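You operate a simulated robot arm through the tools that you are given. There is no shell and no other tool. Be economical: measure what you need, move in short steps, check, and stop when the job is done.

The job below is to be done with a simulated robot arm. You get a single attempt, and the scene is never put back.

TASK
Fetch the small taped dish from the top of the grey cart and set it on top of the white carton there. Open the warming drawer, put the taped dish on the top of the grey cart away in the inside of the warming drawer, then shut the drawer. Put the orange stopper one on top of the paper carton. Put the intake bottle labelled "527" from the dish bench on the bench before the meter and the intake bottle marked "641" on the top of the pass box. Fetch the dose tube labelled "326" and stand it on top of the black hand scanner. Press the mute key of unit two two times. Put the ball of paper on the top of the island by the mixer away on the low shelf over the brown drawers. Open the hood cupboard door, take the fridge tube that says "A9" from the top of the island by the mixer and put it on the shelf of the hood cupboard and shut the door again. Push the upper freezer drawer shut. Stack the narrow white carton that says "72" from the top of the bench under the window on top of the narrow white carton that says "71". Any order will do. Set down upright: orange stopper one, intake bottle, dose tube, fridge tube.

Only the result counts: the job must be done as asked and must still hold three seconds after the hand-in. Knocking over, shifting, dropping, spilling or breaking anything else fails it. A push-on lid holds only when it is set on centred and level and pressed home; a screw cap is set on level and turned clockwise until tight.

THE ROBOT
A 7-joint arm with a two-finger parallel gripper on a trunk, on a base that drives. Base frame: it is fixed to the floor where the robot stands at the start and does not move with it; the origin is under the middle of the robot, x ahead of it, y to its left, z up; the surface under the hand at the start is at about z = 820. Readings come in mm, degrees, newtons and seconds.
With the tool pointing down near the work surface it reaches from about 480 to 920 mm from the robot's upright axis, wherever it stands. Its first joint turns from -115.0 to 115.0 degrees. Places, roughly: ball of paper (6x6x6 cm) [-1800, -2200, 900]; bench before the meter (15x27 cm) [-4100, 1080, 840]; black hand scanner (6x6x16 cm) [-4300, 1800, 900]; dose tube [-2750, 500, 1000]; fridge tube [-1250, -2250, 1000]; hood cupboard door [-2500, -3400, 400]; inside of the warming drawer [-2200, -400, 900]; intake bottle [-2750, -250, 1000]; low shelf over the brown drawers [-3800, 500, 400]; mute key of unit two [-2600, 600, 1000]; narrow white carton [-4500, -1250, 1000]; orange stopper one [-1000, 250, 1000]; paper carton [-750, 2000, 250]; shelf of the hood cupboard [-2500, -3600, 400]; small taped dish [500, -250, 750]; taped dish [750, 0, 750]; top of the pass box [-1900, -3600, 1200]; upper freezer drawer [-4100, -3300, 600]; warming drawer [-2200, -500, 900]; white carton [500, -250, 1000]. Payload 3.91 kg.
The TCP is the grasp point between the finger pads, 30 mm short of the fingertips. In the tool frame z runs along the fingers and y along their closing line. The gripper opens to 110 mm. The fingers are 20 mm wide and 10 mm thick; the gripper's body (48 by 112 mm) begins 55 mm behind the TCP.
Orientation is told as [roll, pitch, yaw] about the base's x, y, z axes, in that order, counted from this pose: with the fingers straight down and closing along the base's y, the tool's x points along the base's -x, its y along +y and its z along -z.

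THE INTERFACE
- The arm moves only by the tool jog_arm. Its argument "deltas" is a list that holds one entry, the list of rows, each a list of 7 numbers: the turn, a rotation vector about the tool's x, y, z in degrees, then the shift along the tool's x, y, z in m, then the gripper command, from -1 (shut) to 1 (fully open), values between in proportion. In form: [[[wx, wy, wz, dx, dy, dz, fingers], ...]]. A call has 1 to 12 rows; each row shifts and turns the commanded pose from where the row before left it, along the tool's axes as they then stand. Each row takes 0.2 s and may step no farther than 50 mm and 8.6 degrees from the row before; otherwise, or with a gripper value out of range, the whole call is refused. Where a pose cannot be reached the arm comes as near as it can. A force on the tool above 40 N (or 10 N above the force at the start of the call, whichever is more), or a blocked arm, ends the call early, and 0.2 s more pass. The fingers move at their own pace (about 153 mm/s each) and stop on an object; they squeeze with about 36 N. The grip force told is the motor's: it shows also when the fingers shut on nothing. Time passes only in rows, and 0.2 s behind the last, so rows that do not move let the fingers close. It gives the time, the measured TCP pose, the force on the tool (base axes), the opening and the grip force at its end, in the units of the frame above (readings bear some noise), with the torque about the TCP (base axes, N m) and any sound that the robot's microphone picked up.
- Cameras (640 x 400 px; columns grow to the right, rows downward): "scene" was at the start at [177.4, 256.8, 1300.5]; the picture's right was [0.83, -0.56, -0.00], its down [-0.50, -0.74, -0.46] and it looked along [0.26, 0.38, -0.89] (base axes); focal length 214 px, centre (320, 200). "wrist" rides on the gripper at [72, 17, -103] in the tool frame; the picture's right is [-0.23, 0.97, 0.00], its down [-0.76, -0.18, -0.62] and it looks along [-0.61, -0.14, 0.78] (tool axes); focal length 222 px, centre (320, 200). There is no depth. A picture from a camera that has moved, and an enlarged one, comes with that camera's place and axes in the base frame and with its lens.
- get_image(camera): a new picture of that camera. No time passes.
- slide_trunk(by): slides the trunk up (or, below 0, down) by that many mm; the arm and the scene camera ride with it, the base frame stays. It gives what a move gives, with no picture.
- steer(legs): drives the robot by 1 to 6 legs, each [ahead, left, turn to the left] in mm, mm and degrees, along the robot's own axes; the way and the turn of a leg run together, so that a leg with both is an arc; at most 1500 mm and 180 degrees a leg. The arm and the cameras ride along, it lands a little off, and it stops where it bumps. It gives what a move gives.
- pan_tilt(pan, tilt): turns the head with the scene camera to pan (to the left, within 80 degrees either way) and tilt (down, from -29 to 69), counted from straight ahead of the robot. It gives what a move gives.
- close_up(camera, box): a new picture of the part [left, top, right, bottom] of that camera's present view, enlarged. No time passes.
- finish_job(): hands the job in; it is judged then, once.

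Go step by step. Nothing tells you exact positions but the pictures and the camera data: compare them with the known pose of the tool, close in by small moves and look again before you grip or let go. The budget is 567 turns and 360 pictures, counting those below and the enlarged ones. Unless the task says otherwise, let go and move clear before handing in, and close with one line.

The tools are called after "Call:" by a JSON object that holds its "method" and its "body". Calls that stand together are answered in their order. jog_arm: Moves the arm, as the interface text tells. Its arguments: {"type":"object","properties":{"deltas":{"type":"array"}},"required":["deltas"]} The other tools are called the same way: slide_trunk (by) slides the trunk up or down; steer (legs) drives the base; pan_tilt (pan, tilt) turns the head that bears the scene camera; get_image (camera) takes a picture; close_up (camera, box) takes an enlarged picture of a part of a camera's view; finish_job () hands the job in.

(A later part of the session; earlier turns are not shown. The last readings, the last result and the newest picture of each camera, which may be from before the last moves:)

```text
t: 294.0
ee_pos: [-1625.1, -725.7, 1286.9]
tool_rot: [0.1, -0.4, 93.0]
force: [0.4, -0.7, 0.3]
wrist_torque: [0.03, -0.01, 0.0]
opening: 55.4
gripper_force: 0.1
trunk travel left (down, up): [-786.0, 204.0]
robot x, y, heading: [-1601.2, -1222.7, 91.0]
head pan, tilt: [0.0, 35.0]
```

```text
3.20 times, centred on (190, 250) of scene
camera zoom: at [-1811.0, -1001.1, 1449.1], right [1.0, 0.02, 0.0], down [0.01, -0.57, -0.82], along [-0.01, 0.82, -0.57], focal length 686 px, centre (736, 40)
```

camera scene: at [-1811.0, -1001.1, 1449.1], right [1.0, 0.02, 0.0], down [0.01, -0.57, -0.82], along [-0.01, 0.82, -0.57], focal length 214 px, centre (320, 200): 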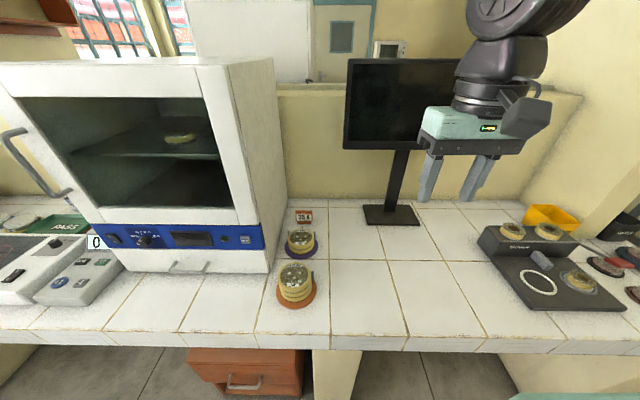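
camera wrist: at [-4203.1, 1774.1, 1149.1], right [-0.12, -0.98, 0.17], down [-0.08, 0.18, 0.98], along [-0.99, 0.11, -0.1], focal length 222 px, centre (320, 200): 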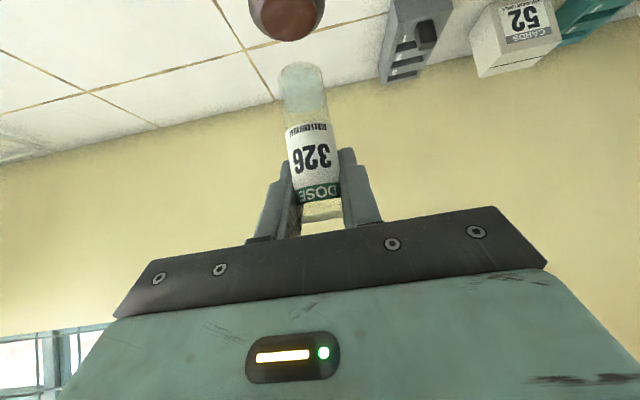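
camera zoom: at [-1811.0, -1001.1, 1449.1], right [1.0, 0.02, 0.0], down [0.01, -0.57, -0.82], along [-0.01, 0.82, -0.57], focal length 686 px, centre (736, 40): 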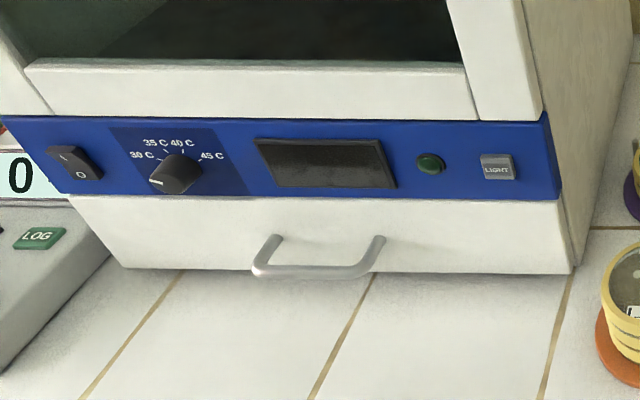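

The drawer handle bar is around [-2220,-600,898]. I'll stand in front of it, turn the hand 90° so a single finger can hook behind the bar from above, and re-measure.

Call:
{"method": "steer", "body": {"legs": [[0, 610, -1]]}}

Call:
{"method": "jog_arm", "body": {"deltas": [[[0, 0, 8.5, 0, 0, 0, 1], [0, 0, 8.5, 0, 0, 0, 1], [0, 0, 8.5, 0, 0, 0, 1], [0, 0, 8.5, 0, 0, 0, 1], [0, 0, 8.5, 0, 0, 0, 1], [0, 0, 8.5, 0, 0, 0, 1], [0, 0, 8.5, 0, 0, 0, 1], [0, 0, 8.5, 0, 0, 0, 1], [0, 0, 8.5, 0, 0, 0, 1], [0, 0, 8.5, 0, 0, 0, 1], [0, 0, 6.5, 0, 0, 0, 1]]]}}

Call:
{"method": "pan_tilt", "body": {"pan": 0, "tilt": 45}}

Call:
{"method": "get_image", "body": {"camera": "scene"}}

Call:
{"method": "get_image", "body": {"camera": "wrist"}}

```text
t: 297.4
ee_pos: [-2227.3, -730.6, 1287.4]
tool_rot: [0.1, -0.3, 92.0]
force: [0.3, 0.1, 0.3]
wrist_torque: [0.04, -0.02, 0.01]
opening: 55.0
gripper_force: 0.2
trunk travel left (down, up): [-786.0, 204.0]
robot x, y, heading: [-2215.0, -1234.7, 90.1]
head pan, tilt: [0.0, 35.0]
```

```text
t: 299.9
ee_pos: [-2228.5, -731.4, 1288.3]
tool_rot: [0.3, 0.1, 0.3]
force: [0.3, -0.2, 0.1]
wrist_torque: [0.01, 0.02, -0.01]
opening: 109.9
gripper_force: 0.0
trunk travel left (down, up): [-786.0, 204.0]
robot x, y, heading: [-2215.1, -1235.2, 90.4]
head pan, tilt: [0.0, 35.0]
```

```text
t: 300.6
ee_pos: [-2228.0, -731.1, 1288.1]
tool_rot: [0.3, 0.1, 0.5]
force: [-0.6, 0.4, -0.5]
wrist_torque: [-0.04, -0.01, 0.03]
opening: 110.0
gripper_force: 0.0
trunk travel left (down, up): [-786.0, 204.0]
robot x, y, heading: [-2213.3, -1234.8, 90.1]
head pan, tilt: [0.0, 45.0]
```

```text
221 pictures are left
camera scene: at [-2418.0, -1009.5, 1434.3], right [1.0, 0.0, 0.0], down [0.0, -0.71, -0.71], along [0.0, 0.71, -0.71], focal length 214 px, centre (320, 200)
```

scene: 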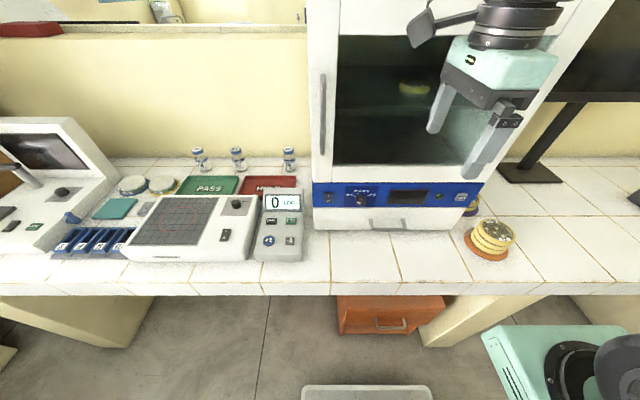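

```text
220 pictures are left
camera wrist: at [-2301.1, -716.2, 1391.9], right [0.22, 0.98, 0.0], down [0.76, -0.17, 0.62], along [0.61, -0.13, -0.78], focal length 222 px, centre (320, 200)
```

wrist: 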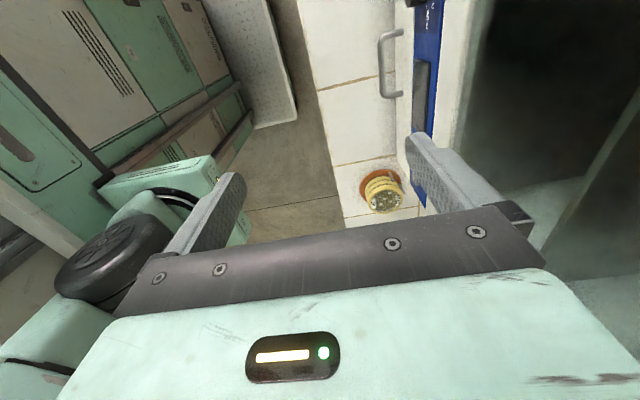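

Call:
{"method": "close_up", "body": {"camera": "scene", "box": [310, 180, 490, 260]}}

Call:
{"method": "close_up", "body": {"camera": "wrist", "box": [310, 0, 470, 120]}}

```text
3.56 times, centred on (400, 220) of scene
camera zoom: at [-2418.0, -1009.5, 1434.3], right [1.0, 0.0, 0.0], down [0.0, -0.71, -0.71], along [0.0, 0.71, -0.71], focal length 763 px, centre (36, 129)
```

zoom: 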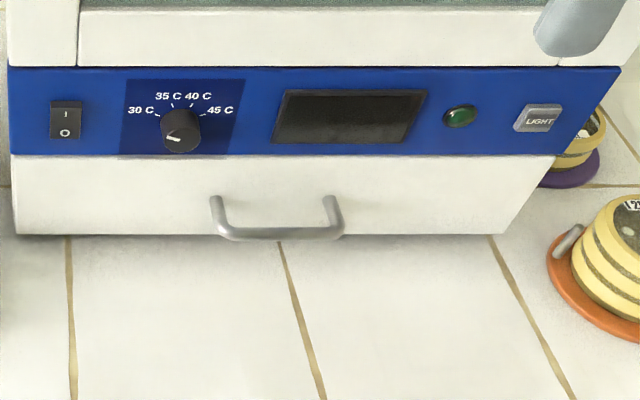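

```text
3.33 times, centred on (390, 60) of wrist
camera zoom: at [-2301.1, -716.2, 1391.9], right [0.22, 0.98, 0.0], down [0.76, -0.17, 0.62], along [0.61, -0.13, -0.78], focal length 740 px, centre (87, 667)
```

zoom: 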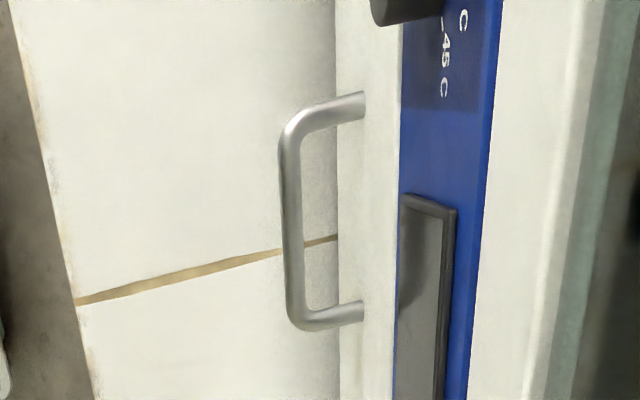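

Call:
{"method": "jog_arm", "body": {"deltas": [[[0, 0, 0, -0.014, 0, 0, 1], [0, 0, 0, 0, 0, 0, 1]]]}}

Call:
{"method": "slide_trunk", "body": {"by": -331}}

Call:
{"method": "jog_arm", "body": {"deltas": [[[0, 0, 0, 0, 0.03, 0, 1], [0, 0, 0, 0, 0.03, 0, 1], [0, 0, 0, 0, 0, 0, 1]]]}}

Call:
{"method": "get_image", "body": {"camera": "wrist"}}

Call:
{"method": "get_image", "body": {"camera": "scene"}}

```text
t: 301.2
ee_pos: [-2214.1, -731.1, 1289.1]
tool_rot: [0.2, 0.2, 0.4]
force: [-1.1, -0.2, 0.2]
wrist_torque: [-0.04, -0.02, -0.01]
opening: 109.9
gripper_force: 0.1
trunk travel left (down, up): [-786.0, 204.0]
robot x, y, heading: [-2213.4, -1234.0, 90.2]
head pan, tilt: [0.0, 45.0]
```

```text
t: 304.4
ee_pos: [-2214.0, -730.4, 957.5]
tool_rot: [0.4, 0.2, 0.4]
force: [-0.2, -0.4, 0.5]
wrist_torque: [0.03, -0.01, 0.0]
opening: 109.9
gripper_force: 0.0
trunk travel left (down, up): [-455.0, 535.0]
robot x, y, heading: [-2210.4, -1234.7, 90.1]
head pan, tilt: [0.0, 45.0]
```

```text
t: 305.2
ee_pos: [-2215.6, -671.6, 958.8]
tool_rot: [0.3, 0.1, 0.4]
force: [0.3, -0.3, -0.4]
wrist_torque: [0.02, -0.02, 0.0]
opening: 109.8
gripper_force: 0.0
trunk travel left (down, up): [-455.0, 535.0]
robot x, y, heading: [-2213.8, -1232.0, 89.9]
head pan, tilt: [0.0, 45.0]
```

```text
217 pictures are left
camera wrist: at [-2287.8, -655.5, 1062.4], right [0.22, 0.98, 0.0], down [0.76, -0.17, 0.62], along [0.61, -0.13, -0.78], focal length 222 px, centre (320, 200)
```

wrist: 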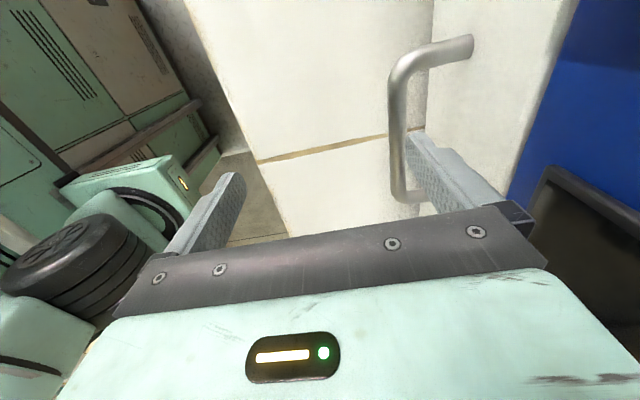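

```text
216 pictures are left
camera scene: at [-2418.0, -1009.6, 1103.3], right [1.0, 0.0, 0.0], down [0.0, -0.71, -0.71], along [0.0, 0.71, -0.71], focal length 214 px, centre (320, 200)
```

scene: 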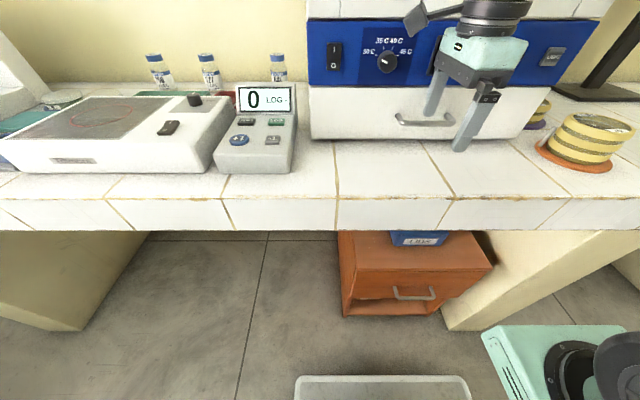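

Call:
{"method": "close_up", "body": {"camera": "scene", "box": [380, 60, 500, 160]}}

```text
4.00 times, centred on (440, 110) of scene
camera zoom: at [-2418.0, -1009.6, 1103.3], right [1.0, 0.0, 0.0], down [0.0, -0.71, -0.71], along [0.0, 0.71, -0.71], focal length 858 px, centre (-160, 560)
```

zoom: 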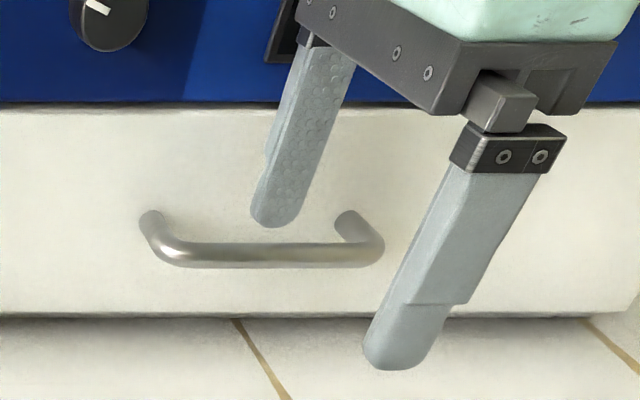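

Call:
{"method": "jog_arm", "body": {"deltas": [[[0, 0, 0, 0, 0.019, 0, 1], [0, 0, 0, 0, 0, 0, 1]]]}}

Call:
{"method": "close_up", "body": {"camera": "scene", "box": [380, 60, 500, 160]}}

Call:
{"method": "get_image", "body": {"camera": "wrist"}}

```text
t: 305.8
ee_pos: [-2214.8, -650.2, 958.6]
tool_rot: [0.2, 0.2, 0.5]
force: [-0.3, -0.7, 0.4]
wrist_torque: [0.04, 0.01, 0.0]
opening: 109.6
gripper_force: 0.0
trunk travel left (down, up): [-455.0, 535.0]
robot x, y, heading: [-2217.2, -1230.9, 90.0]
head pan, tilt: [0.0, 45.0]
```

```text
4.00 times, centred on (440, 110) of scene
camera zoom: at [-2418.0, -1009.6, 1103.3], right [1.0, 0.0, 0.0], down [0.0, -0.71, -0.71], along [0.0, 0.71, -0.71], focal length 858 px, centre (-160, 560)
```

zoom: 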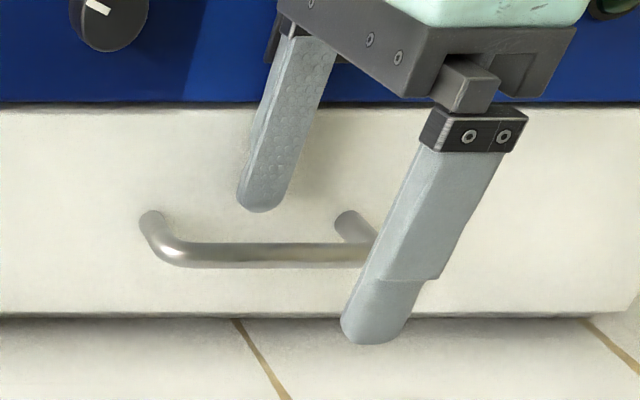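

```text
213 pictures are left
camera wrist: at [-2287.8, -636.5, 1061.7], right [0.22, 0.98, 0.0], down [0.76, -0.17, 0.62], along [0.61, -0.13, -0.78], focal length 222 px, centre (320, 200)
```

wrist: 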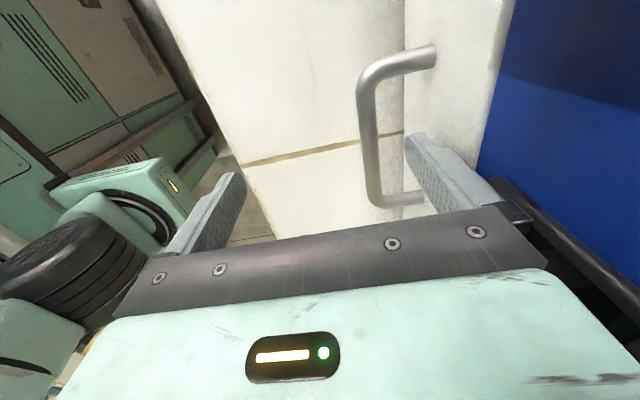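

Call:
{"method": "jog_arm", "body": {"deltas": [[[0, 0, 0, 0, -0.001, 0.012, 1], [0, 0, 0, 0, 0, 0.012, 1], [0, 0, 0, 0, 0, 0.012, 1], [0, 0, 0, 0, 0, 0, 1]]]}}

Call:
{"method": "close_up", "body": {"camera": "scene", "box": [380, 60, 500, 160]}}

Call:
{"method": "get_image", "body": {"camera": "wrist"}}

```text
t: 306.8
ee_pos: [-2214.4, -651.0, 922.2]
tool_rot: [0.3, 0.2, 0.5]
force: [-0.7, 0.2, 0.7]
wrist_torque: [-0.01, -0.02, -0.01]
opening: 110.0
gripper_force: 0.1
trunk travel left (down, up): [-455.0, 535.0]
robot x, y, heading: [-2213.5, -1231.8, 90.3]
head pan, tilt: [0.0, 45.0]
```

```text
4.00 times, centred on (440, 110) of scene
camera zoom: at [-2418.0, -1009.5, 1103.3], right [1.0, 0.0, 0.0], down [0.0, -0.71, -0.71], along [0.0, 0.71, -0.71], focal length 858 px, centre (-160, 560)
```

zoom: 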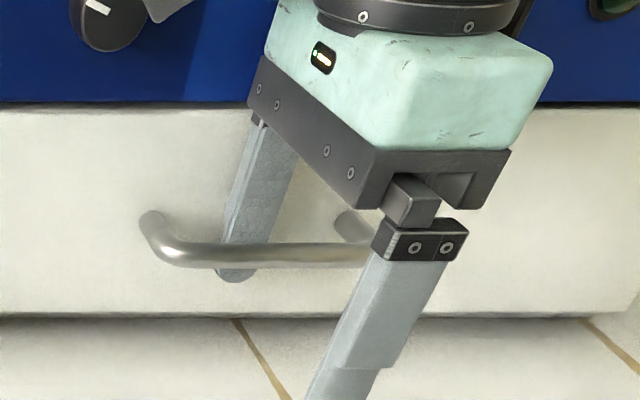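

```text
211 pictures are left
camera wrist: at [-2288.2, -637.0, 1025.5], right [0.22, 0.98, 0.0], down [0.76, -0.17, 0.62], along [0.61, -0.13, -0.78], focal length 222 px, centre (320, 200)
```

wrist: 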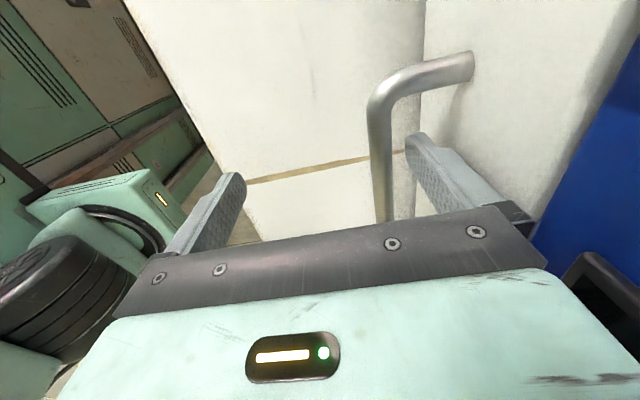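

Hooked behind the bar. Now I'll pull.

Call:
{"method": "jog_arm", "body": {"deltas": [[[0, 0, 0, 0, -0.01, 0, 1], [0, 0, 0, 0, -0.015, 0, 1], [0, 0, 0, 0, -0.015, 0, 1], [0, 0, 0, 0, -0.015, 0, 1], [0, 0, 0, 0, -0.015, 0, 1], [0, 0, 0, 0, -0.015, 0, 1], [0, 0, 0, 0, 0, 0, 1]]]}}

Call:
{"method": "get_image", "body": {"camera": "scene"}}

```text
t: 308.4
ee_pos: [-2214.0, -738.5, 923.6]
tool_rot: [0.3, 0.2, 0.4]
force: [1.2, -0.5, -0.3]
wrist_torque: [-0.02, 0.0, 0.0]
opening: 110.3
gripper_force: 0.0
trunk travel left (down, up): [-455.0, 535.0]
robot x, y, heading: [-2207.9, -1236.3, 90.0]
head pan, tilt: [0.0, 45.0]
```

```text
210 pictures are left
camera scene: at [-2418.0, -1009.6, 1103.3], right [1.0, 0.0, 0.0], down [0.0, -0.71, -0.71], along [0.0, 0.71, -0.71], focal length 214 px, centre (320, 200)
```

scene: 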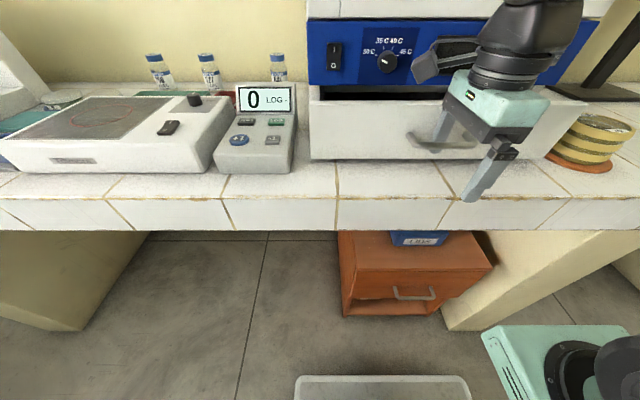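

Call:
{"method": "steer", "body": {"legs": [[-130, 0, 0]]}}

Call:
{"method": "get_image", "body": {"camera": "scene"}}

```text
t: 309.7
ee_pos: [-2214.7, -869.3, 922.3]
tool_rot: [0.3, 0.2, 0.6]
force: [-0.2, -1.2, -0.7]
wrist_torque: [-0.01, -0.05, 0.02]
opening: 109.5
gripper_force: 0.0
trunk travel left (down, up): [-455.0, 535.0]
robot x, y, heading: [-2215.8, -1365.4, 90.0]
head pan, tilt: [0.0, 45.0]
```

```text
209 pictures are left
camera scene: at [-2418.4, -1141.1, 1103.3], right [1.0, 0.0, 0.0], down [0.0, -0.71, -0.71], along [0.0, 0.71, -0.71], focal length 214 px, centre (320, 200)
```

scene: 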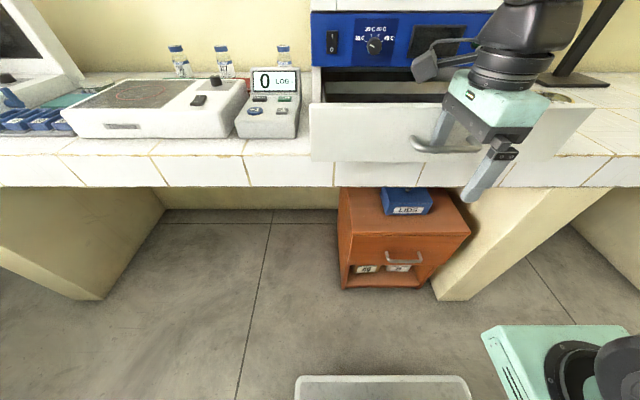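

Call:
{"method": "slide_trunk", "body": {"by": 330}}

Call:
{"method": "get_image", "body": {"camera": "scene"}}

Call:
{"method": "get_image", "body": {"camera": "wrist"}}

```text
t: 313.0
ee_pos: [-2215.9, -869.8, 1252.1]
tool_rot: [0.2, 0.3, 0.6]
force: [0.0, 0.2, -0.3]
wrist_torque: [-0.02, 0.02, -0.01]
opening: 110.0
gripper_force: 0.0
trunk travel left (down, up): [-785.0, 205.0]
robot x, y, heading: [-2212.8, -1364.8, 90.3]
head pan, tilt: [0.0, 45.0]
```

```text
208 pictures are left
camera scene: at [-2418.4, -1141.0, 1433.2], right [1.0, 0.0, 0.0], down [0.0, -0.71, -0.71], along [0.0, 0.71, -0.71], focal length 214 px, centre (320, 200)
```

scene: 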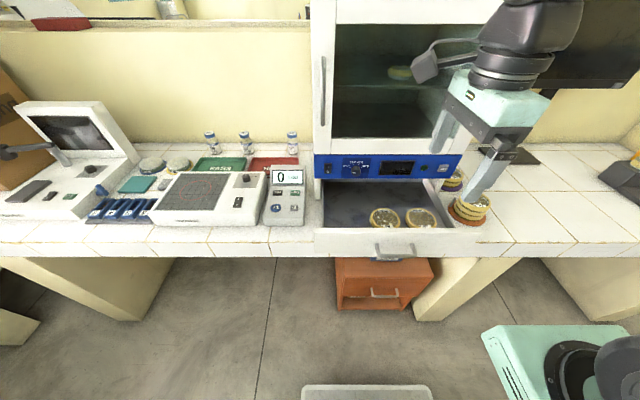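

```text
207 pictures are left
camera wrist: at [-2288.6, -854.2, 1355.8], right [0.22, 0.98, 0.0], down [0.77, -0.17, 0.62], along [0.61, -0.13, -0.78], focal length 222 px, centre (320, 200)
```

wrist: 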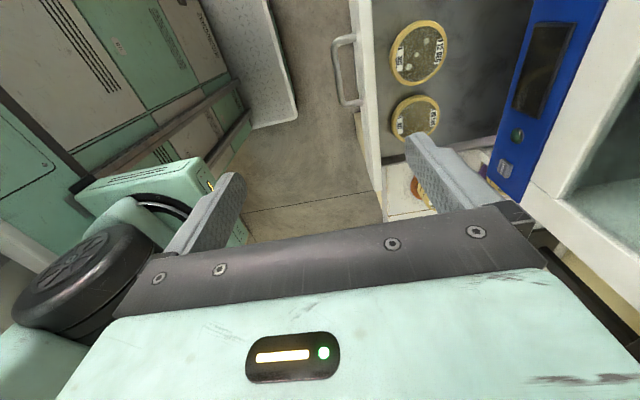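

The drawer is open about 215 mm, with free space at its left (around x −2335, y −690). Now I'll go back to the cart for the larger dish.

Call:
{"method": "steer", "body": {"legs": [[0, 0, -90], [1060, 110, 0], [1060, 0, 0], [0, 1130, 0], [160, 0, 0]]}}

Call:
{"method": "pan_tilt", "body": {"pan": 0, "tilt": 45}}

Call:
{"method": "get_image", "body": {"camera": "scene"}}

Call:
{"method": "get_image", "body": {"camera": "wrist"}}

```text
t: 315.0
ee_pos: [-1981.9, -898.2, 1252.2]
tool_rot: [0.2, 0.2, -23.7]
force: [-0.3, -0.7, -0.3]
wrist_torque: [0.01, 0.01, 0.0]
opening: 109.9
gripper_force: 0.0
trunk travel left (down, up): [-785.0, 205.0]
robot x, y, heading: [-2185.3, -1349.8, 65.9]
head pan, tilt: [0.0, 45.0]
stopped in leg 1: the robot was blocked; the commanded pose is now the measured one
```

```text
t: 315.6
ee_pos: [-1980.9, -899.1, 1252.4]
tool_rot: [0.2, 0.3, -23.6]
force: [-0.2, 0.4, 0.0]
wrist_torque: [0.03, 0.01, 0.01]
opening: 109.8
gripper_force: 0.1
trunk travel left (down, up): [-785.0, 205.0]
robot x, y, heading: [-2181.6, -1351.3, 65.9]
head pan, tilt: [0.0, 45.0]
```

```text
206 pictures are left
camera scene: at [-2278.4, -1063.4, 1433.3], right [0.91, -0.41, 0.0], down [-0.29, -0.65, -0.71], along [0.29, 0.65, -0.71], focal length 214 px, centre (320, 200)
```

scene: 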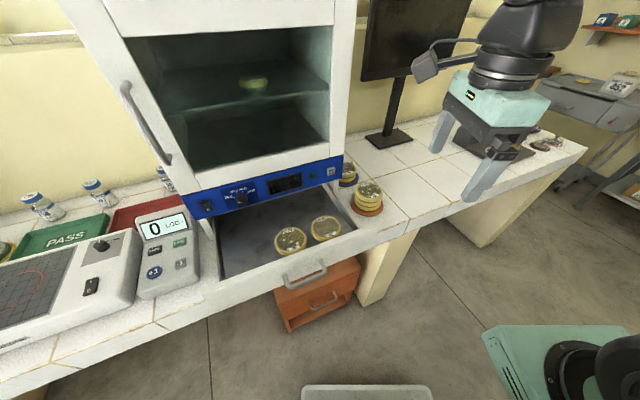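

```text
205 pictures are left
camera wrist: at [-2042.1, -855.2, 1355.7], right [0.6, 0.8, 0.0], down [0.63, -0.47, 0.62], along [0.5, -0.37, -0.78], focal length 222 px, centre (320, 200)
```

wrist: 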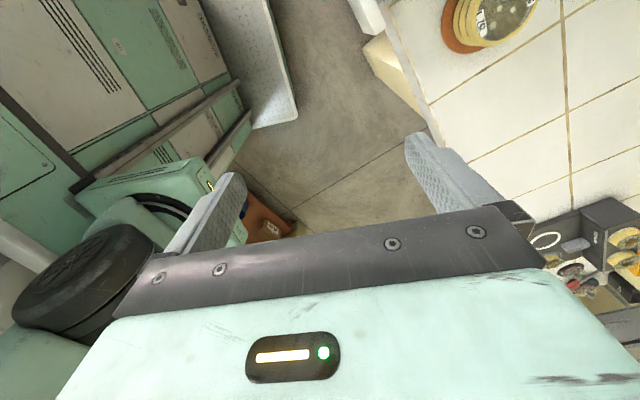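

Call:
{"method": "steer", "body": {"legs": [[110, 49, 0], [0, 0, -66], [1500, 0, 0], [560, 0, 0], [0, 1100, 0], [150, 0, 0]]}}

Call:
{"method": "get_image", "body": {"camera": "scene"}}

Call:
{"method": "get_image", "body": {"camera": "wrist"}}

```text
t: 335.8
ee_pos: [550.3, -167.0, 1252.2]
tool_rot: [0.1, 0.2, -91.6]
force: [-0.2, -0.7, 0.3]
wrist_torque: [0.0, -0.04, 0.05]
opening: 109.8
gripper_force: 0.1
trunk travel left (down, up): [-785.0, 205.0]
robot x, y, heading: [57.7, -149.7, -2.2]
head pan, tilt: [0.0, 45.0]
```

```text
204 pictures are left
camera scene: at [287.2, 46.4, 1433.3], right [-0.04, -1.0, 0.0], down [-0.71, 0.03, -0.71], along [0.71, -0.03, -0.71], focal length 214 px, centre (320, 200)
```

scene: 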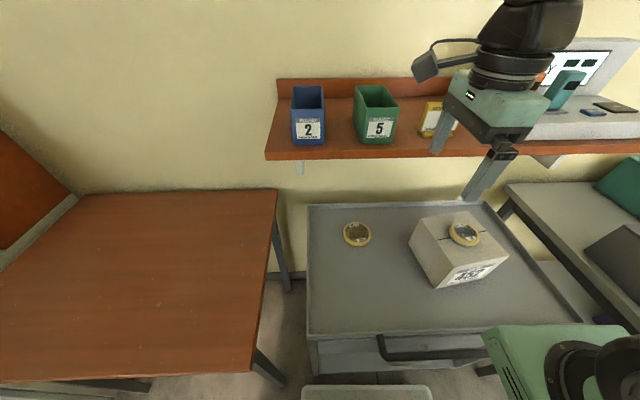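

```text
203 pictures are left
camera wrist: at [568.5, -95.9, 1355.8], right [0.97, -0.25, 0.0], down [-0.2, -0.76, 0.62], along [-0.16, -0.6, -0.78], focal length 222 px, centre (320, 200)
```

wrist: 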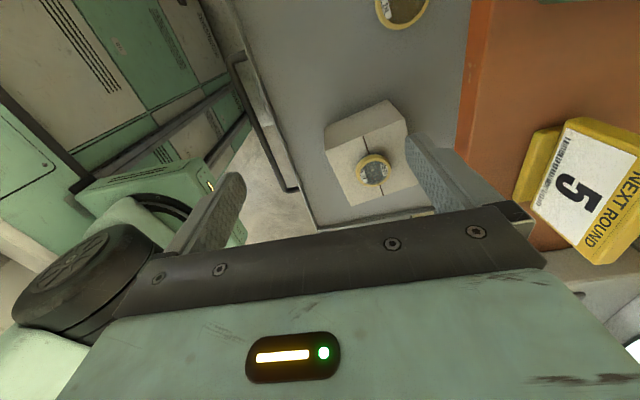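

Small dish is still in place. A wall shelf overhangs the cart at x≳667, so I'll take the larger dish with a 30° tilted hand; first I restore the hand's yaw.

Call:
{"method": "jog_arm", "body": {"deltas": [[[0, 0, -8.5, 0, 0, 0, 1], [0, 0, -8.5, 0, 0, 0, 1], [0, 0, -8.5, 0, 0, 0, 1], [0, 0, -8.5, 0, 0, 0, 1], [0, 0, -8.5, 0, 0, 0, 1], [0, 0, -8.5, 0, 0, 0, 1], [0, 0, -8.5, 0, 0, 0, 1], [0, 0, -8.5, 0, 0, 0, 1], [0, 0, -8.5, 0, 0, 0, 1], [0, 0, -8.5, 0, 0, 0, 1], [0, 0, -6.6, 0, 0, 0, 1]]]}}

Call:
{"method": "jog_arm", "body": {"deltas": [[[0, -7.5, 0, 0, 0, 0, 1], [0, -7.5, 0, 0, 0, 0, 1], [0, -7.5, 0, 0, 0, 0, 1], [0, -7.5, 0, 0, 0, 0, 1], [0, 0, 0, 0, 0, 0, 1]]]}}

Call:
{"method": "slide_trunk", "body": {"by": -300}}

Call:
{"method": "get_image", "body": {"camera": "wrist"}}

Call:
{"method": "get_image", "body": {"camera": "scene"}}

```text
t: 338.2
ee_pos: [551.8, -167.0, 1251.0]
tool_rot: [0.1, -0.2, 0.2]
force: [-0.5, -0.1, 0.6]
wrist_torque: [0.01, 0.01, 0.0]
opening: 109.9
gripper_force: 0.2
trunk travel left (down, up): [-785.0, 205.0]
robot x, y, heading: [56.6, -146.5, -2.1]
head pan, tilt: [0.0, 45.0]
```

```text
t: 339.4
ee_pos: [557.7, -159.0, 1240.8]
tool_rot: [0.1, -30.1, 0.0]
force: [0.0, -1.1, -0.1]
wrist_torque: [0.01, 0.04, 0.0]
opening: 109.9
gripper_force: 0.0
out of reach, approached as far as the arm can: row 4
trunk travel left (down, up): [-785.0, 205.0]
robot x, y, heading: [57.9, -150.1, -2.0]
head pan, tilt: [0.0, 45.0]
```

```text
t: 342.4
ee_pos: [557.0, -159.1, 940.4]
tool_rot: [0.0, -30.1, -0.1]
force: [-0.5, 0.0, -0.7]
wrist_torque: [-0.01, 0.0, 0.0]
opening: 110.1
gripper_force: 0.0
trunk travel left (down, up): [-485.0, 505.0]
robot x, y, heading: [59.1, -149.9, -2.4]
head pan, tilt: [0.0, 45.0]
```

```text
202 pictures are left
camera wrist: at [442.2, -143.6, 994.3], right [0.2, 0.97, 0.12], down [0.34, -0.18, 0.92], along [0.92, -0.14, -0.37], focal length 222 px, centre (320, 200)
```

wrist: 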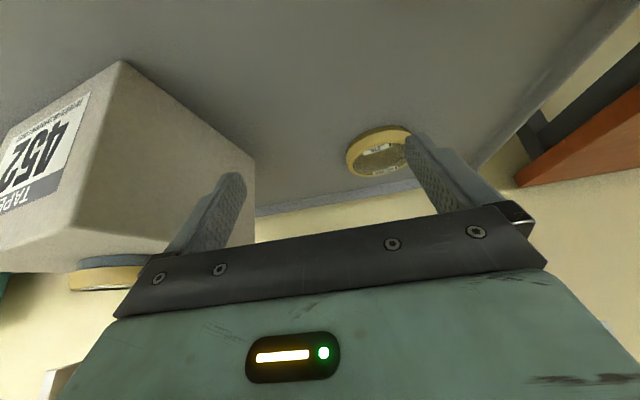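

```text
201 pictures are left
camera scene: at [287.3, 46.4, 1133.3], right [-0.04, -1.0, 0.0], down [-0.71, 0.03, -0.71], along [0.71, -0.03, -0.71], focal length 214 px, centre (320, 200)
```

scene: 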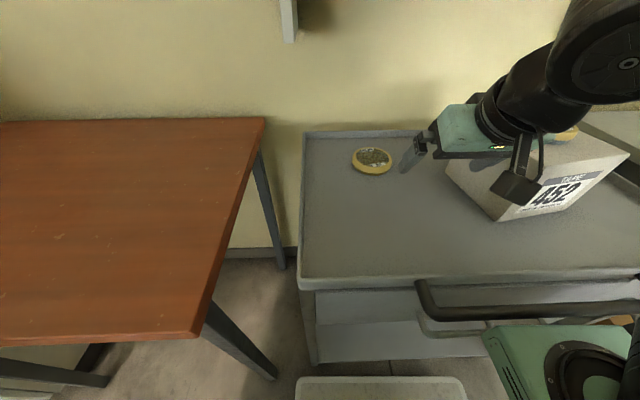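

Call:
{"method": "steer", "body": {"legs": [[60, 63, 0]]}}

Call:
{"method": "jog_arm", "body": {"deltas": [[[0, 0, 0, -0.0217, 0, 0.0125, 1], [0, 0, 0, -0.0217, 0, 0.0125, 1], [0, 0, 0, 0, 0, 0, 1]]]}}

Call:
{"method": "slide_trunk", "body": {"by": -50}}

Call:
{"method": "get_image", "body": {"camera": "wrist"}}

Call:
{"method": "get_image", "body": {"camera": "scene"}}

```text
t: 343.4
ee_pos: [582.6, -138.8, 940.7]
tool_rot: [-0.1, -30.0, -0.9]
force: [-0.8, 0.4, 0.0]
wrist_torque: [-0.01, 0.02, 0.01]
opening: 109.9
gripper_force: 0.0
trunk travel left (down, up): [-485.0, 505.0]
robot x, y, heading: [83.9, -123.4, -2.6]
head pan, tilt: [0.0, 45.0]
stopped in leg 1: the robot was blocked; the commanded pose is now the measured one
```

```text
t: 344.1
ee_pos: [631.1, -132.0, 940.9]
tool_rot: [-0.4, -30.2, -0.7]
force: [-0.2, -0.2, 0.2]
wrist_torque: [-0.02, -0.02, -0.03]
opening: 109.8
gripper_force: 0.1
trunk travel left (down, up): [-485.0, 505.0]
robot x, y, heading: [84.5, -124.5, -2.5]
head pan, tilt: [0.0, 45.0]
```

```text
t: 345.1
ee_pos: [632.7, -137.8, 893.4]
tool_rot: [-0.1, -30.1, -0.9]
force: [0.1, 0.8, -0.6]
wrist_torque: [-0.01, 0.04, 0.01]
opening: 110.2
gripper_force: 0.1
trunk travel left (down, up): [-435.0, 555.0]
robot x, y, heading: [84.6, -121.8, -2.5]
head pan, tilt: [0.0, 45.0]
```

```text
200 pictures are left
camera wrist: at [518.1, -119.0, 945.3], right [0.21, 0.97, 0.11], down [0.34, -0.18, 0.92], along [0.91, -0.16, -0.37], focal length 222 px, centre (320, 200)
```

wrist: 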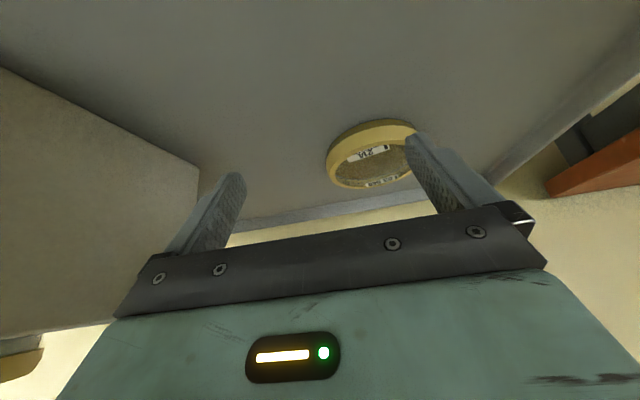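

```text
199 pictures are left
camera scene: at [313.5, 72.8, 1085.3], right [-0.05, -1.0, 0.0], down [-0.7, 0.03, -0.71], along [0.71, -0.03, -0.7], focal length 214 px, centre (320, 200)
```

scene: 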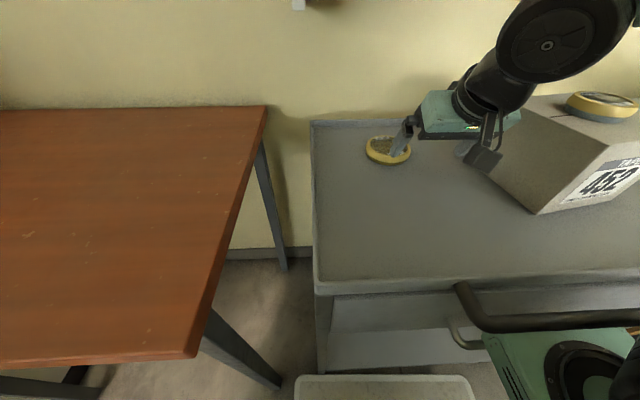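

Call:
{"method": "jog_arm", "body": {"deltas": [[[0, 0, 0, 0, 0.041, 0, 1], [0, 0, 0, -0.0247, 0, 0.0142, 1], [0, 0, 0, -0.0247, 0, 0.0142, 1], [0, 0, 0, 0, 0, 0, 1]]]}}

Call:
{"method": "get_image", "body": {"camera": "wrist"}}

Call:
{"method": "get_image", "body": {"camera": "scene"}}

```text
t: 346.1
ee_pos: [691.6, -93.1, 890.6]
tool_rot: [-0.3, -30.0, -0.7]
force: [-0.2, 0.0, -0.1]
wrist_torque: [0.03, -0.01, 0.0]
opening: 110.0
gripper_force: 0.1
trunk travel left (down, up): [-435.0, 555.0]
robot x, y, heading: [86.1, -121.6, -2.4]
head pan, tilt: [0.0, 45.0]
```

```text
198 pictures are left
camera wrist: at [577.6, -75.8, 944.3], right [0.21, 0.97, 0.11], down [0.35, -0.18, 0.92], along [0.91, -0.16, -0.37], focal length 222 px, centre (320, 200)
```

wrist: 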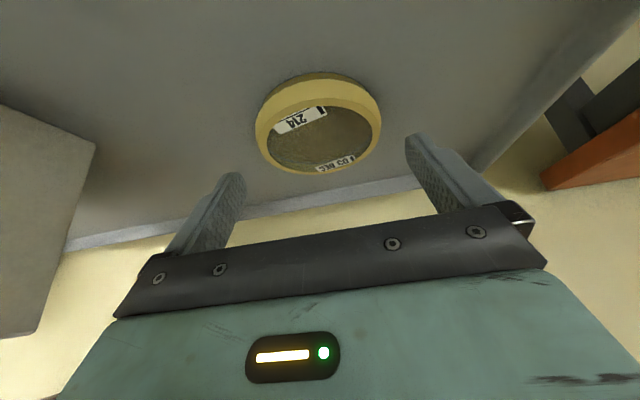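

```text
197 pictures are left
camera scene: at [314.6, 75.6, 1083.7], right [-0.05, -1.0, 0.0], down [-0.7, 0.03, -0.71], along [0.71, -0.03, -0.71], focal length 214 px, centre (320, 200)
```

scene: 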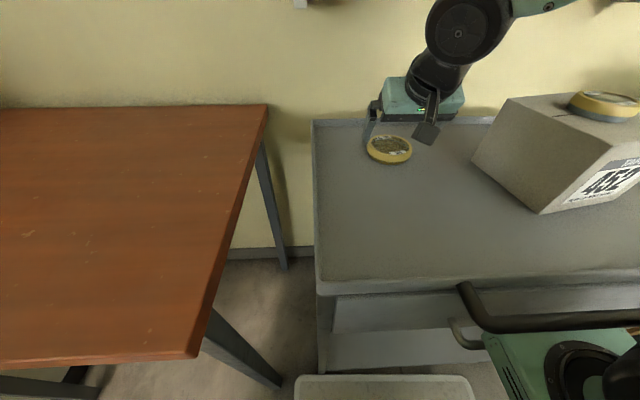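

Call:
{"method": "slide_trunk", "body": {"by": -33}}

Call:
{"method": "get_image", "body": {"camera": "wrist"}}

Call:
{"method": "close_up", "body": {"camera": "scene", "box": [340, 70, 480, 180]}}

```text
t: 346.9
ee_pos: [686.1, -97.4, 872.8]
tool_rot: [-0.2, -30.4, -0.9]
force: [0.2, 0.0, -0.3]
wrist_torque: [0.0, 0.03, -0.01]
opening: 109.9
gripper_force: 0.0
trunk travel left (down, up): [-402.0, 588.0]
robot x, y, heading: [82.9, -123.3, -2.8]
head pan, tilt: [0.0, 45.0]
```

```text
196 pictures are left
camera wrist: at [570.5, -78.9, 925.3], right [0.21, 0.97, 0.11], down [0.34, -0.18, 0.92], along [0.92, -0.16, -0.37], focal length 222 px, centre (320, 200)
```

wrist: 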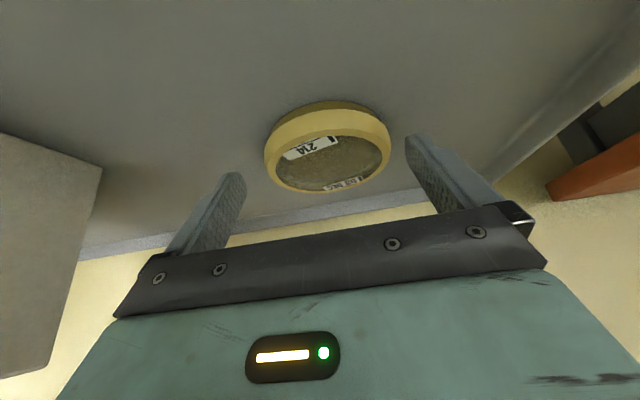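

```text
3.64 times, centred on (410, 125) of scene
camera zoom: at [268.9, 76.2, 1079.9], right [-0.05, -1.0, 0.0], down [-0.67, 0.03, -0.74], along [0.74, -0.04, -0.68], focal length 780 px, centre (-7, 473)
```

zoom: 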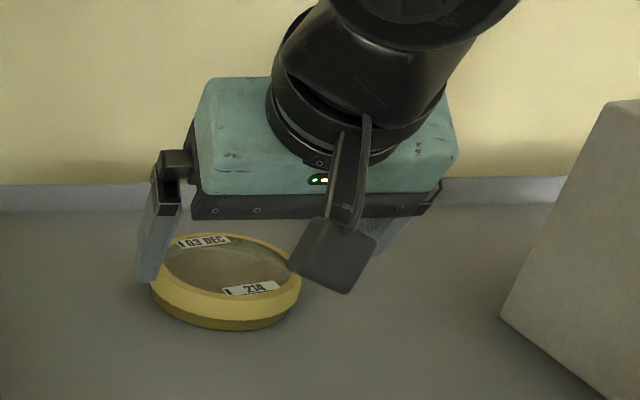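

The camera pose shows the robot is being tilted, so its shoulder is resting on the cart handle. I'll raise straight away.

Call:
{"method": "slide_trunk", "body": {"by": 60}}

Call:
{"method": "get_image", "body": {"camera": "scene"}}

```text
t: 347.9
ee_pos: [694.4, -95.0, 891.5]
tool_rot: [0.1, -29.6, -0.8]
force: [-0.4, -0.4, -0.3]
wrist_torque: [0.0, 0.01, 0.04]
opening: 110.3
gripper_force: 0.1
trunk travel left (down, up): [-462.0, 528.0]
robot x, y, heading: [83.8, -121.6, -2.6]
head pan, tilt: [0.0, 45.0]
```

```text
194 pictures are left
camera scene: at [318.6, 72.3, 1087.5], right [-0.05, -1.0, 0.0], down [-0.71, 0.03, -0.7], along [0.7, -0.03, -0.71], focal length 214 px, centre (320, 200)
```

scene: 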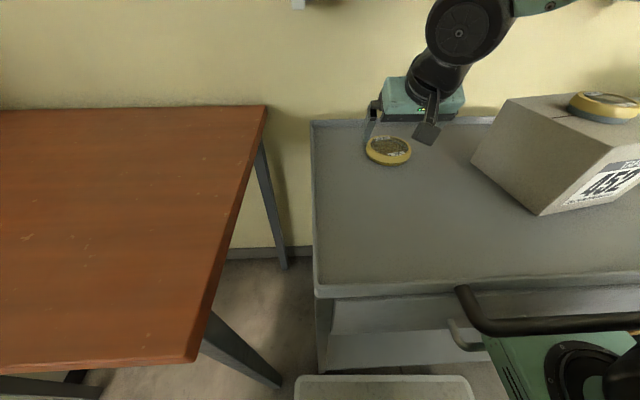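

Call:
{"method": "slide_trunk", "body": {"by": -22}}

Call:
{"method": "get_image", "body": {"camera": "scene"}}

```text
t: 348.5
ee_pos: [696.0, -96.6, 892.7]
tool_rot: [-0.1, -29.8, -0.8]
force: [0.6, 0.5, 0.5]
wrist_torque: [-0.01, 0.0, 0.0]
opening: 109.9
gripper_force: 0.0
trunk travel left (down, up): [-440.0, 550.0]
robot x, y, heading: [85.5, -119.0, -3.0]
head pan, tilt: [0.0, 45.0]
```

```text
193 pictures are left
camera scene: at [317.7, 72.8, 1086.6], right [-0.05, -1.0, 0.0], down [-0.71, 0.03, -0.71], along [0.71, -0.03, -0.71], focal length 214 px, centre (320, 200)
```

scene: 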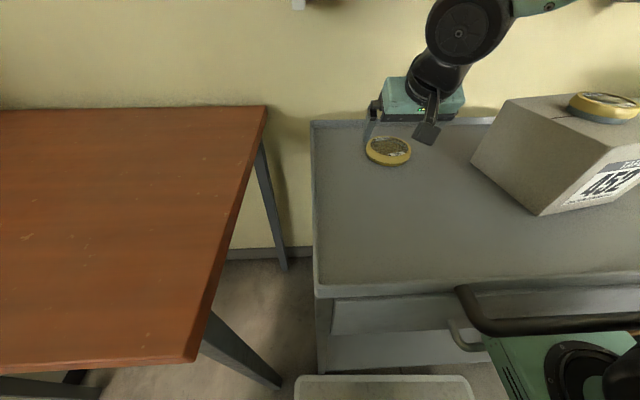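

Call:
{"method": "steer", "body": {"legs": [[-70, 0, 0]]}}

Call:
{"method": "slide_trunk", "body": {"by": 40}}

Call:
{"method": "pan_tilt", "body": {"pan": -20, "tilt": 60}}

Call:
{"method": "get_image", "body": {"camera": "scene"}}

```text
t: 349.5
ee_pos: [623.0, -92.9, 894.9]
tool_rot: [-0.1, -29.8, -0.8]
force: [-0.4, 0.9, 1.1]
wrist_torque: [0.0, -0.01, 0.03]
opening: 110.0
gripper_force: 0.0
trunk travel left (down, up): [-440.0, 550.0]
robot x, y, heading: [11.5, -118.5, -2.6]
head pan, tilt: [0.0, 45.0]
```

```text
t: 350.4
ee_pos: [624.8, -92.8, 935.4]
tool_rot: [-0.1, -29.7, -0.8]
force: [-0.5, 0.7, 0.0]
wrist_torque: [0.02, -0.01, -0.03]
opening: 110.0
gripper_force: 0.0
trunk travel left (down, up): [-480.0, 510.0]
robot x, y, heading: [17.2, -118.5, -2.4]
head pan, tilt: [0.0, 45.0]
```

```text
t: 351.2
ee_pos: [623.6, -92.3, 935.2]
tool_rot: [-0.1, -29.8, -0.8]
force: [0.5, -0.2, 0.3]
wrist_torque: [0.0, 0.01, -0.01]
opening: 110.3
gripper_force: 0.2
trunk travel left (down, up): [-480.0, 510.0]
robot x, y, heading: [15.3, -114.4, -2.5]
head pan, tilt: [-20.0, 60.0]
```

```text
192 pictures are left
camera scene: at [226.9, 54.7, 1108.8], right [-0.38, -0.92, 0.0], down [-0.8, 0.33, -0.5], along [0.46, -0.19, -0.87], focal length 214 px, centre (320, 200)
```

scene: 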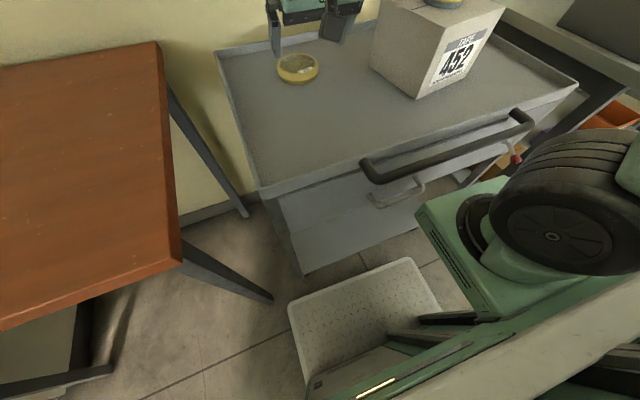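

Freed; nothing on the cart has moved. The shoulder block must stay behind the cart handle, so I'll stay at this base position and reach with the arm.

Call:
{"method": "jog_arm", "body": {"deltas": [[[0, 0, 0, -0.0286, 0, 0.0165, 1], [0, 0, 0, -0.0286, 0, 0.0165, 1], [0, 0, 0, 0, 0, 0, 1]]]}}

Call:
{"method": "slide_trunk", "body": {"by": -45}}

Call:
{"method": "get_image", "body": {"camera": "wrist"}}

Call:
{"method": "get_image", "body": {"camera": "scene"}}

```text
t: 352.0
ee_pos: [691.4, -94.8, 935.4]
tool_rot: [-0.2, -30.0, -0.8]
force: [0.7, 0.5, 0.7]
wrist_torque: [-0.01, 0.03, 0.0]
opening: 109.9
gripper_force: 0.1
trunk travel left (down, up): [-480.0, 510.0]
robot x, y, heading: [16.6, -117.7, -2.5]
head pan, tilt: [-20.0, 60.0]
```

```text
t: 352.9
ee_pos: [690.7, -94.1, 891.5]
tool_rot: [-0.1, -29.9, -0.8]
force: [0.4, 0.1, 0.5]
wrist_torque: [-0.03, 0.03, -0.02]
opening: 110.2
gripper_force: 0.0
trunk travel left (down, up): [-435.0, 555.0]
robot x, y, heading: [14.3, -114.6, -2.6]
head pan, tilt: [-20.0, 60.0]
```

```text
191 pictures are left
camera wrist: at [575.4, -75.9, 944.3], right [0.21, 0.97, 0.11], down [0.35, -0.18, 0.92], along [0.91, -0.16, -0.38], focal length 222 px, centre (320, 200)
```

wrist: 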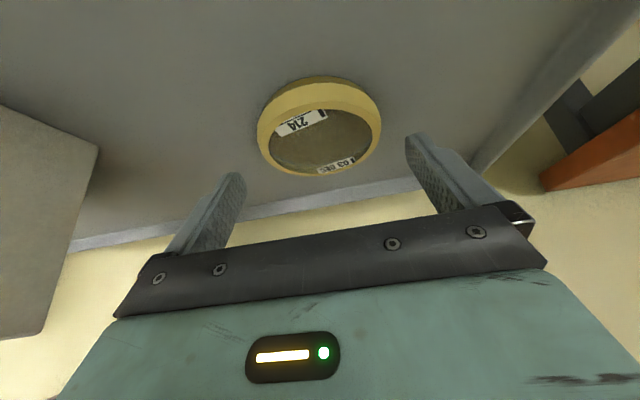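

```text
190 pictures are left
camera scene: at [226.8, 54.6, 1063.7], right [-0.38, -0.92, 0.0], down [-0.8, 0.33, -0.5], along [0.46, -0.19, -0.87], focal length 214 px, centre (320, 200)
```

scene: 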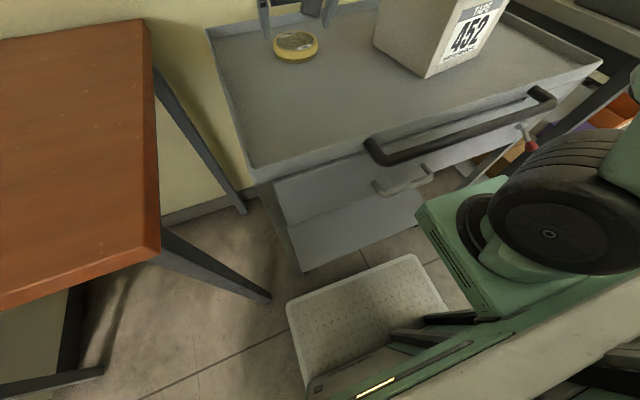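

Call:
{"method": "slide_trunk", "body": {"by": -34}}

Call:
{"method": "get_image", "body": {"camera": "wrist"}}

```text
t: 353.6
ee_pos: [690.8, -93.4, 857.1]
tool_rot: [-0.1, -29.7, -0.8]
force: [-0.6, 0.1, 0.3]
wrist_torque: [-0.02, 0.02, 0.0]
opening: 110.1
gripper_force: 0.0
trunk travel left (down, up): [-401.0, 589.0]
robot x, y, heading: [11.9, -111.6, -2.5]
head pan, tilt: [-20.0, 60.0]
```

```text
189 pictures are left
camera wrist: at [575.4, -75.9, 910.2], right [0.21, 0.97, 0.11], down [0.35, -0.18, 0.92], along [0.91, -0.16, -0.38], focal length 222 px, centre (320, 200)
```

wrist: 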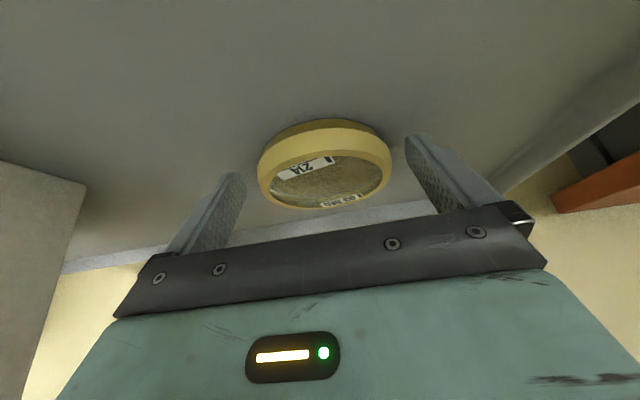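

Call:
{"method": "jog_arm", "body": {"deltas": [[[0, 0, 0, 0.0015, 0, 0.0026, 1], [0, 0, 0, 0, 0, 0, 1], [0, 0, 0, 0, 0, 0, -1], [0, 0, 0, 0, 0, 0, -1], [0, 0, 0, 0, 0, 0, -1]]]}}

Call:
{"method": "get_image", "body": {"camera": "wrist"}}

```text
t: 354.9
ee_pos: [690.1, -95.0, 854.0]
tool_rot: [-0.1, -29.9, -0.8]
force: [0.0, 0.8, 1.6]
wrist_torque: [-0.05, -0.03, 0.02]
opening: 89.2
gripper_force: 36.3
trunk travel left (down, up): [-401.0, 589.0]
robot x, y, heading: [13.4, -116.3, -2.5]
head pan, tilt: [-20.0, 60.0]
```

```text
188 pictures are left
camera wrist: at [575.1, -76.5, 906.9], right [0.21, 0.97, 0.11], down [0.35, -0.18, 0.92], along [0.91, -0.16, -0.38], focal length 222 px, centre (320, 200)
```

wrist: 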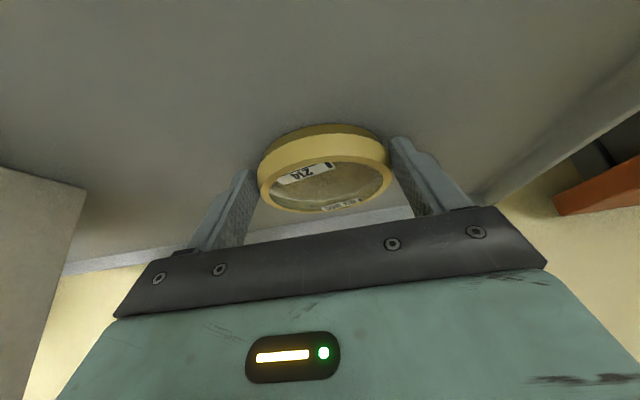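

Call:
{"method": "slide_trunk", "body": {"by": 60}}

Call:
{"method": "get_image", "body": {"camera": "wrist"}}

Call:
{"method": "steer", "body": {"legs": [[-150, 0, 0]]}}

Call:
{"method": "slide_trunk", "body": {"by": 300}}

Call:
{"method": "get_image", "body": {"camera": "wrist"}}

```text
t: 355.9
ee_pos: [691.3, -94.0, 913.6]
tool_rot: [-0.2, -29.8, -0.8]
force: [0.9, -0.4, -0.8]
wrist_torque: [0.01, 0.03, 0.0]
opening: 89.0
gripper_force: 35.9
trunk travel left (down, up): [-461.0, 529.0]
robot x, y, heading: [13.6, -116.1, -2.7]
head pan, tilt: [-20.0, 60.0]
```

```text
187 pictures are left
camera wrist: at [575.1, -76.6, 966.8], right [0.21, 0.97, 0.11], down [0.35, -0.18, 0.92], along [0.91, -0.16, -0.38], focal length 222 px, centre (320, 200)
```

wrist: 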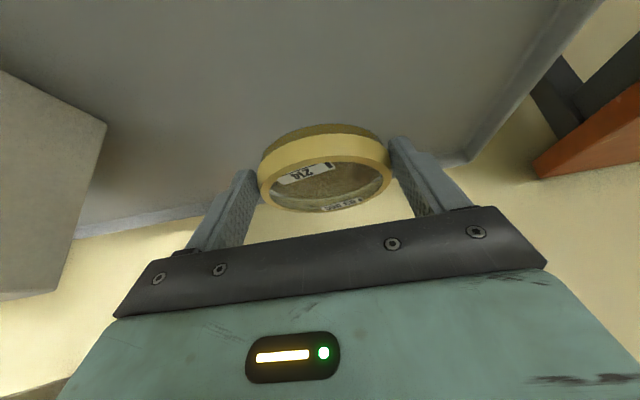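

```text
t: 357.2
ee_pos: [541.6, -88.3, 913.7]
tool_rot: [-0.1, -29.8, -0.8]
force: [0.5, 0.6, -0.9]
wrist_torque: [0.01, 0.04, 0.0]
opening: 89.2
gripper_force: 36.2
trunk travel left (down, up): [-461.0, 529.0]
robot x, y, heading: [-133.7, -111.6, -2.7]
head pan, tilt: [-20.0, 60.0]
```

```text
t: 360.2
ee_pos: [541.7, -87.6, 1213.9]
tool_rot: [-0.3, -29.8, -0.9]
force: [-0.6, 0.1, -1.7]
wrist_torque: [-0.04, 0.04, -0.02]
opening: 89.1
gripper_force: 35.5
trunk travel left (down, up): [-761.0, 229.0]
robot x, y, heading: [-129.8, -108.4, -2.5]
head pan, tilt: [-20.0, 60.0]
```

```text
186 pictures are left
camera wrist: at [426.3, -69.9, 1266.8], right [0.21, 0.97, 0.11], down [0.35, -0.18, 0.92], along [0.91, -0.16, -0.38], focal length 222 px, centre (320, 200)
```

wrist: 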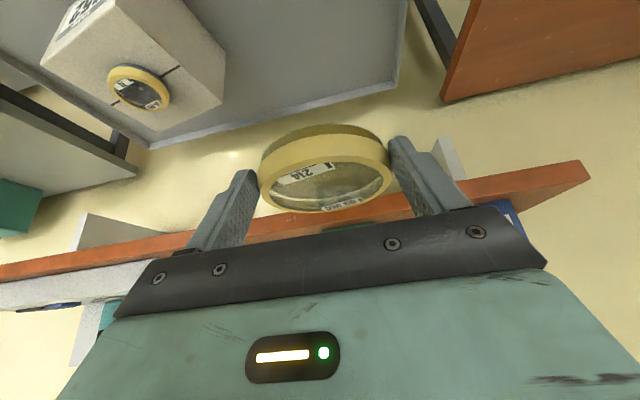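

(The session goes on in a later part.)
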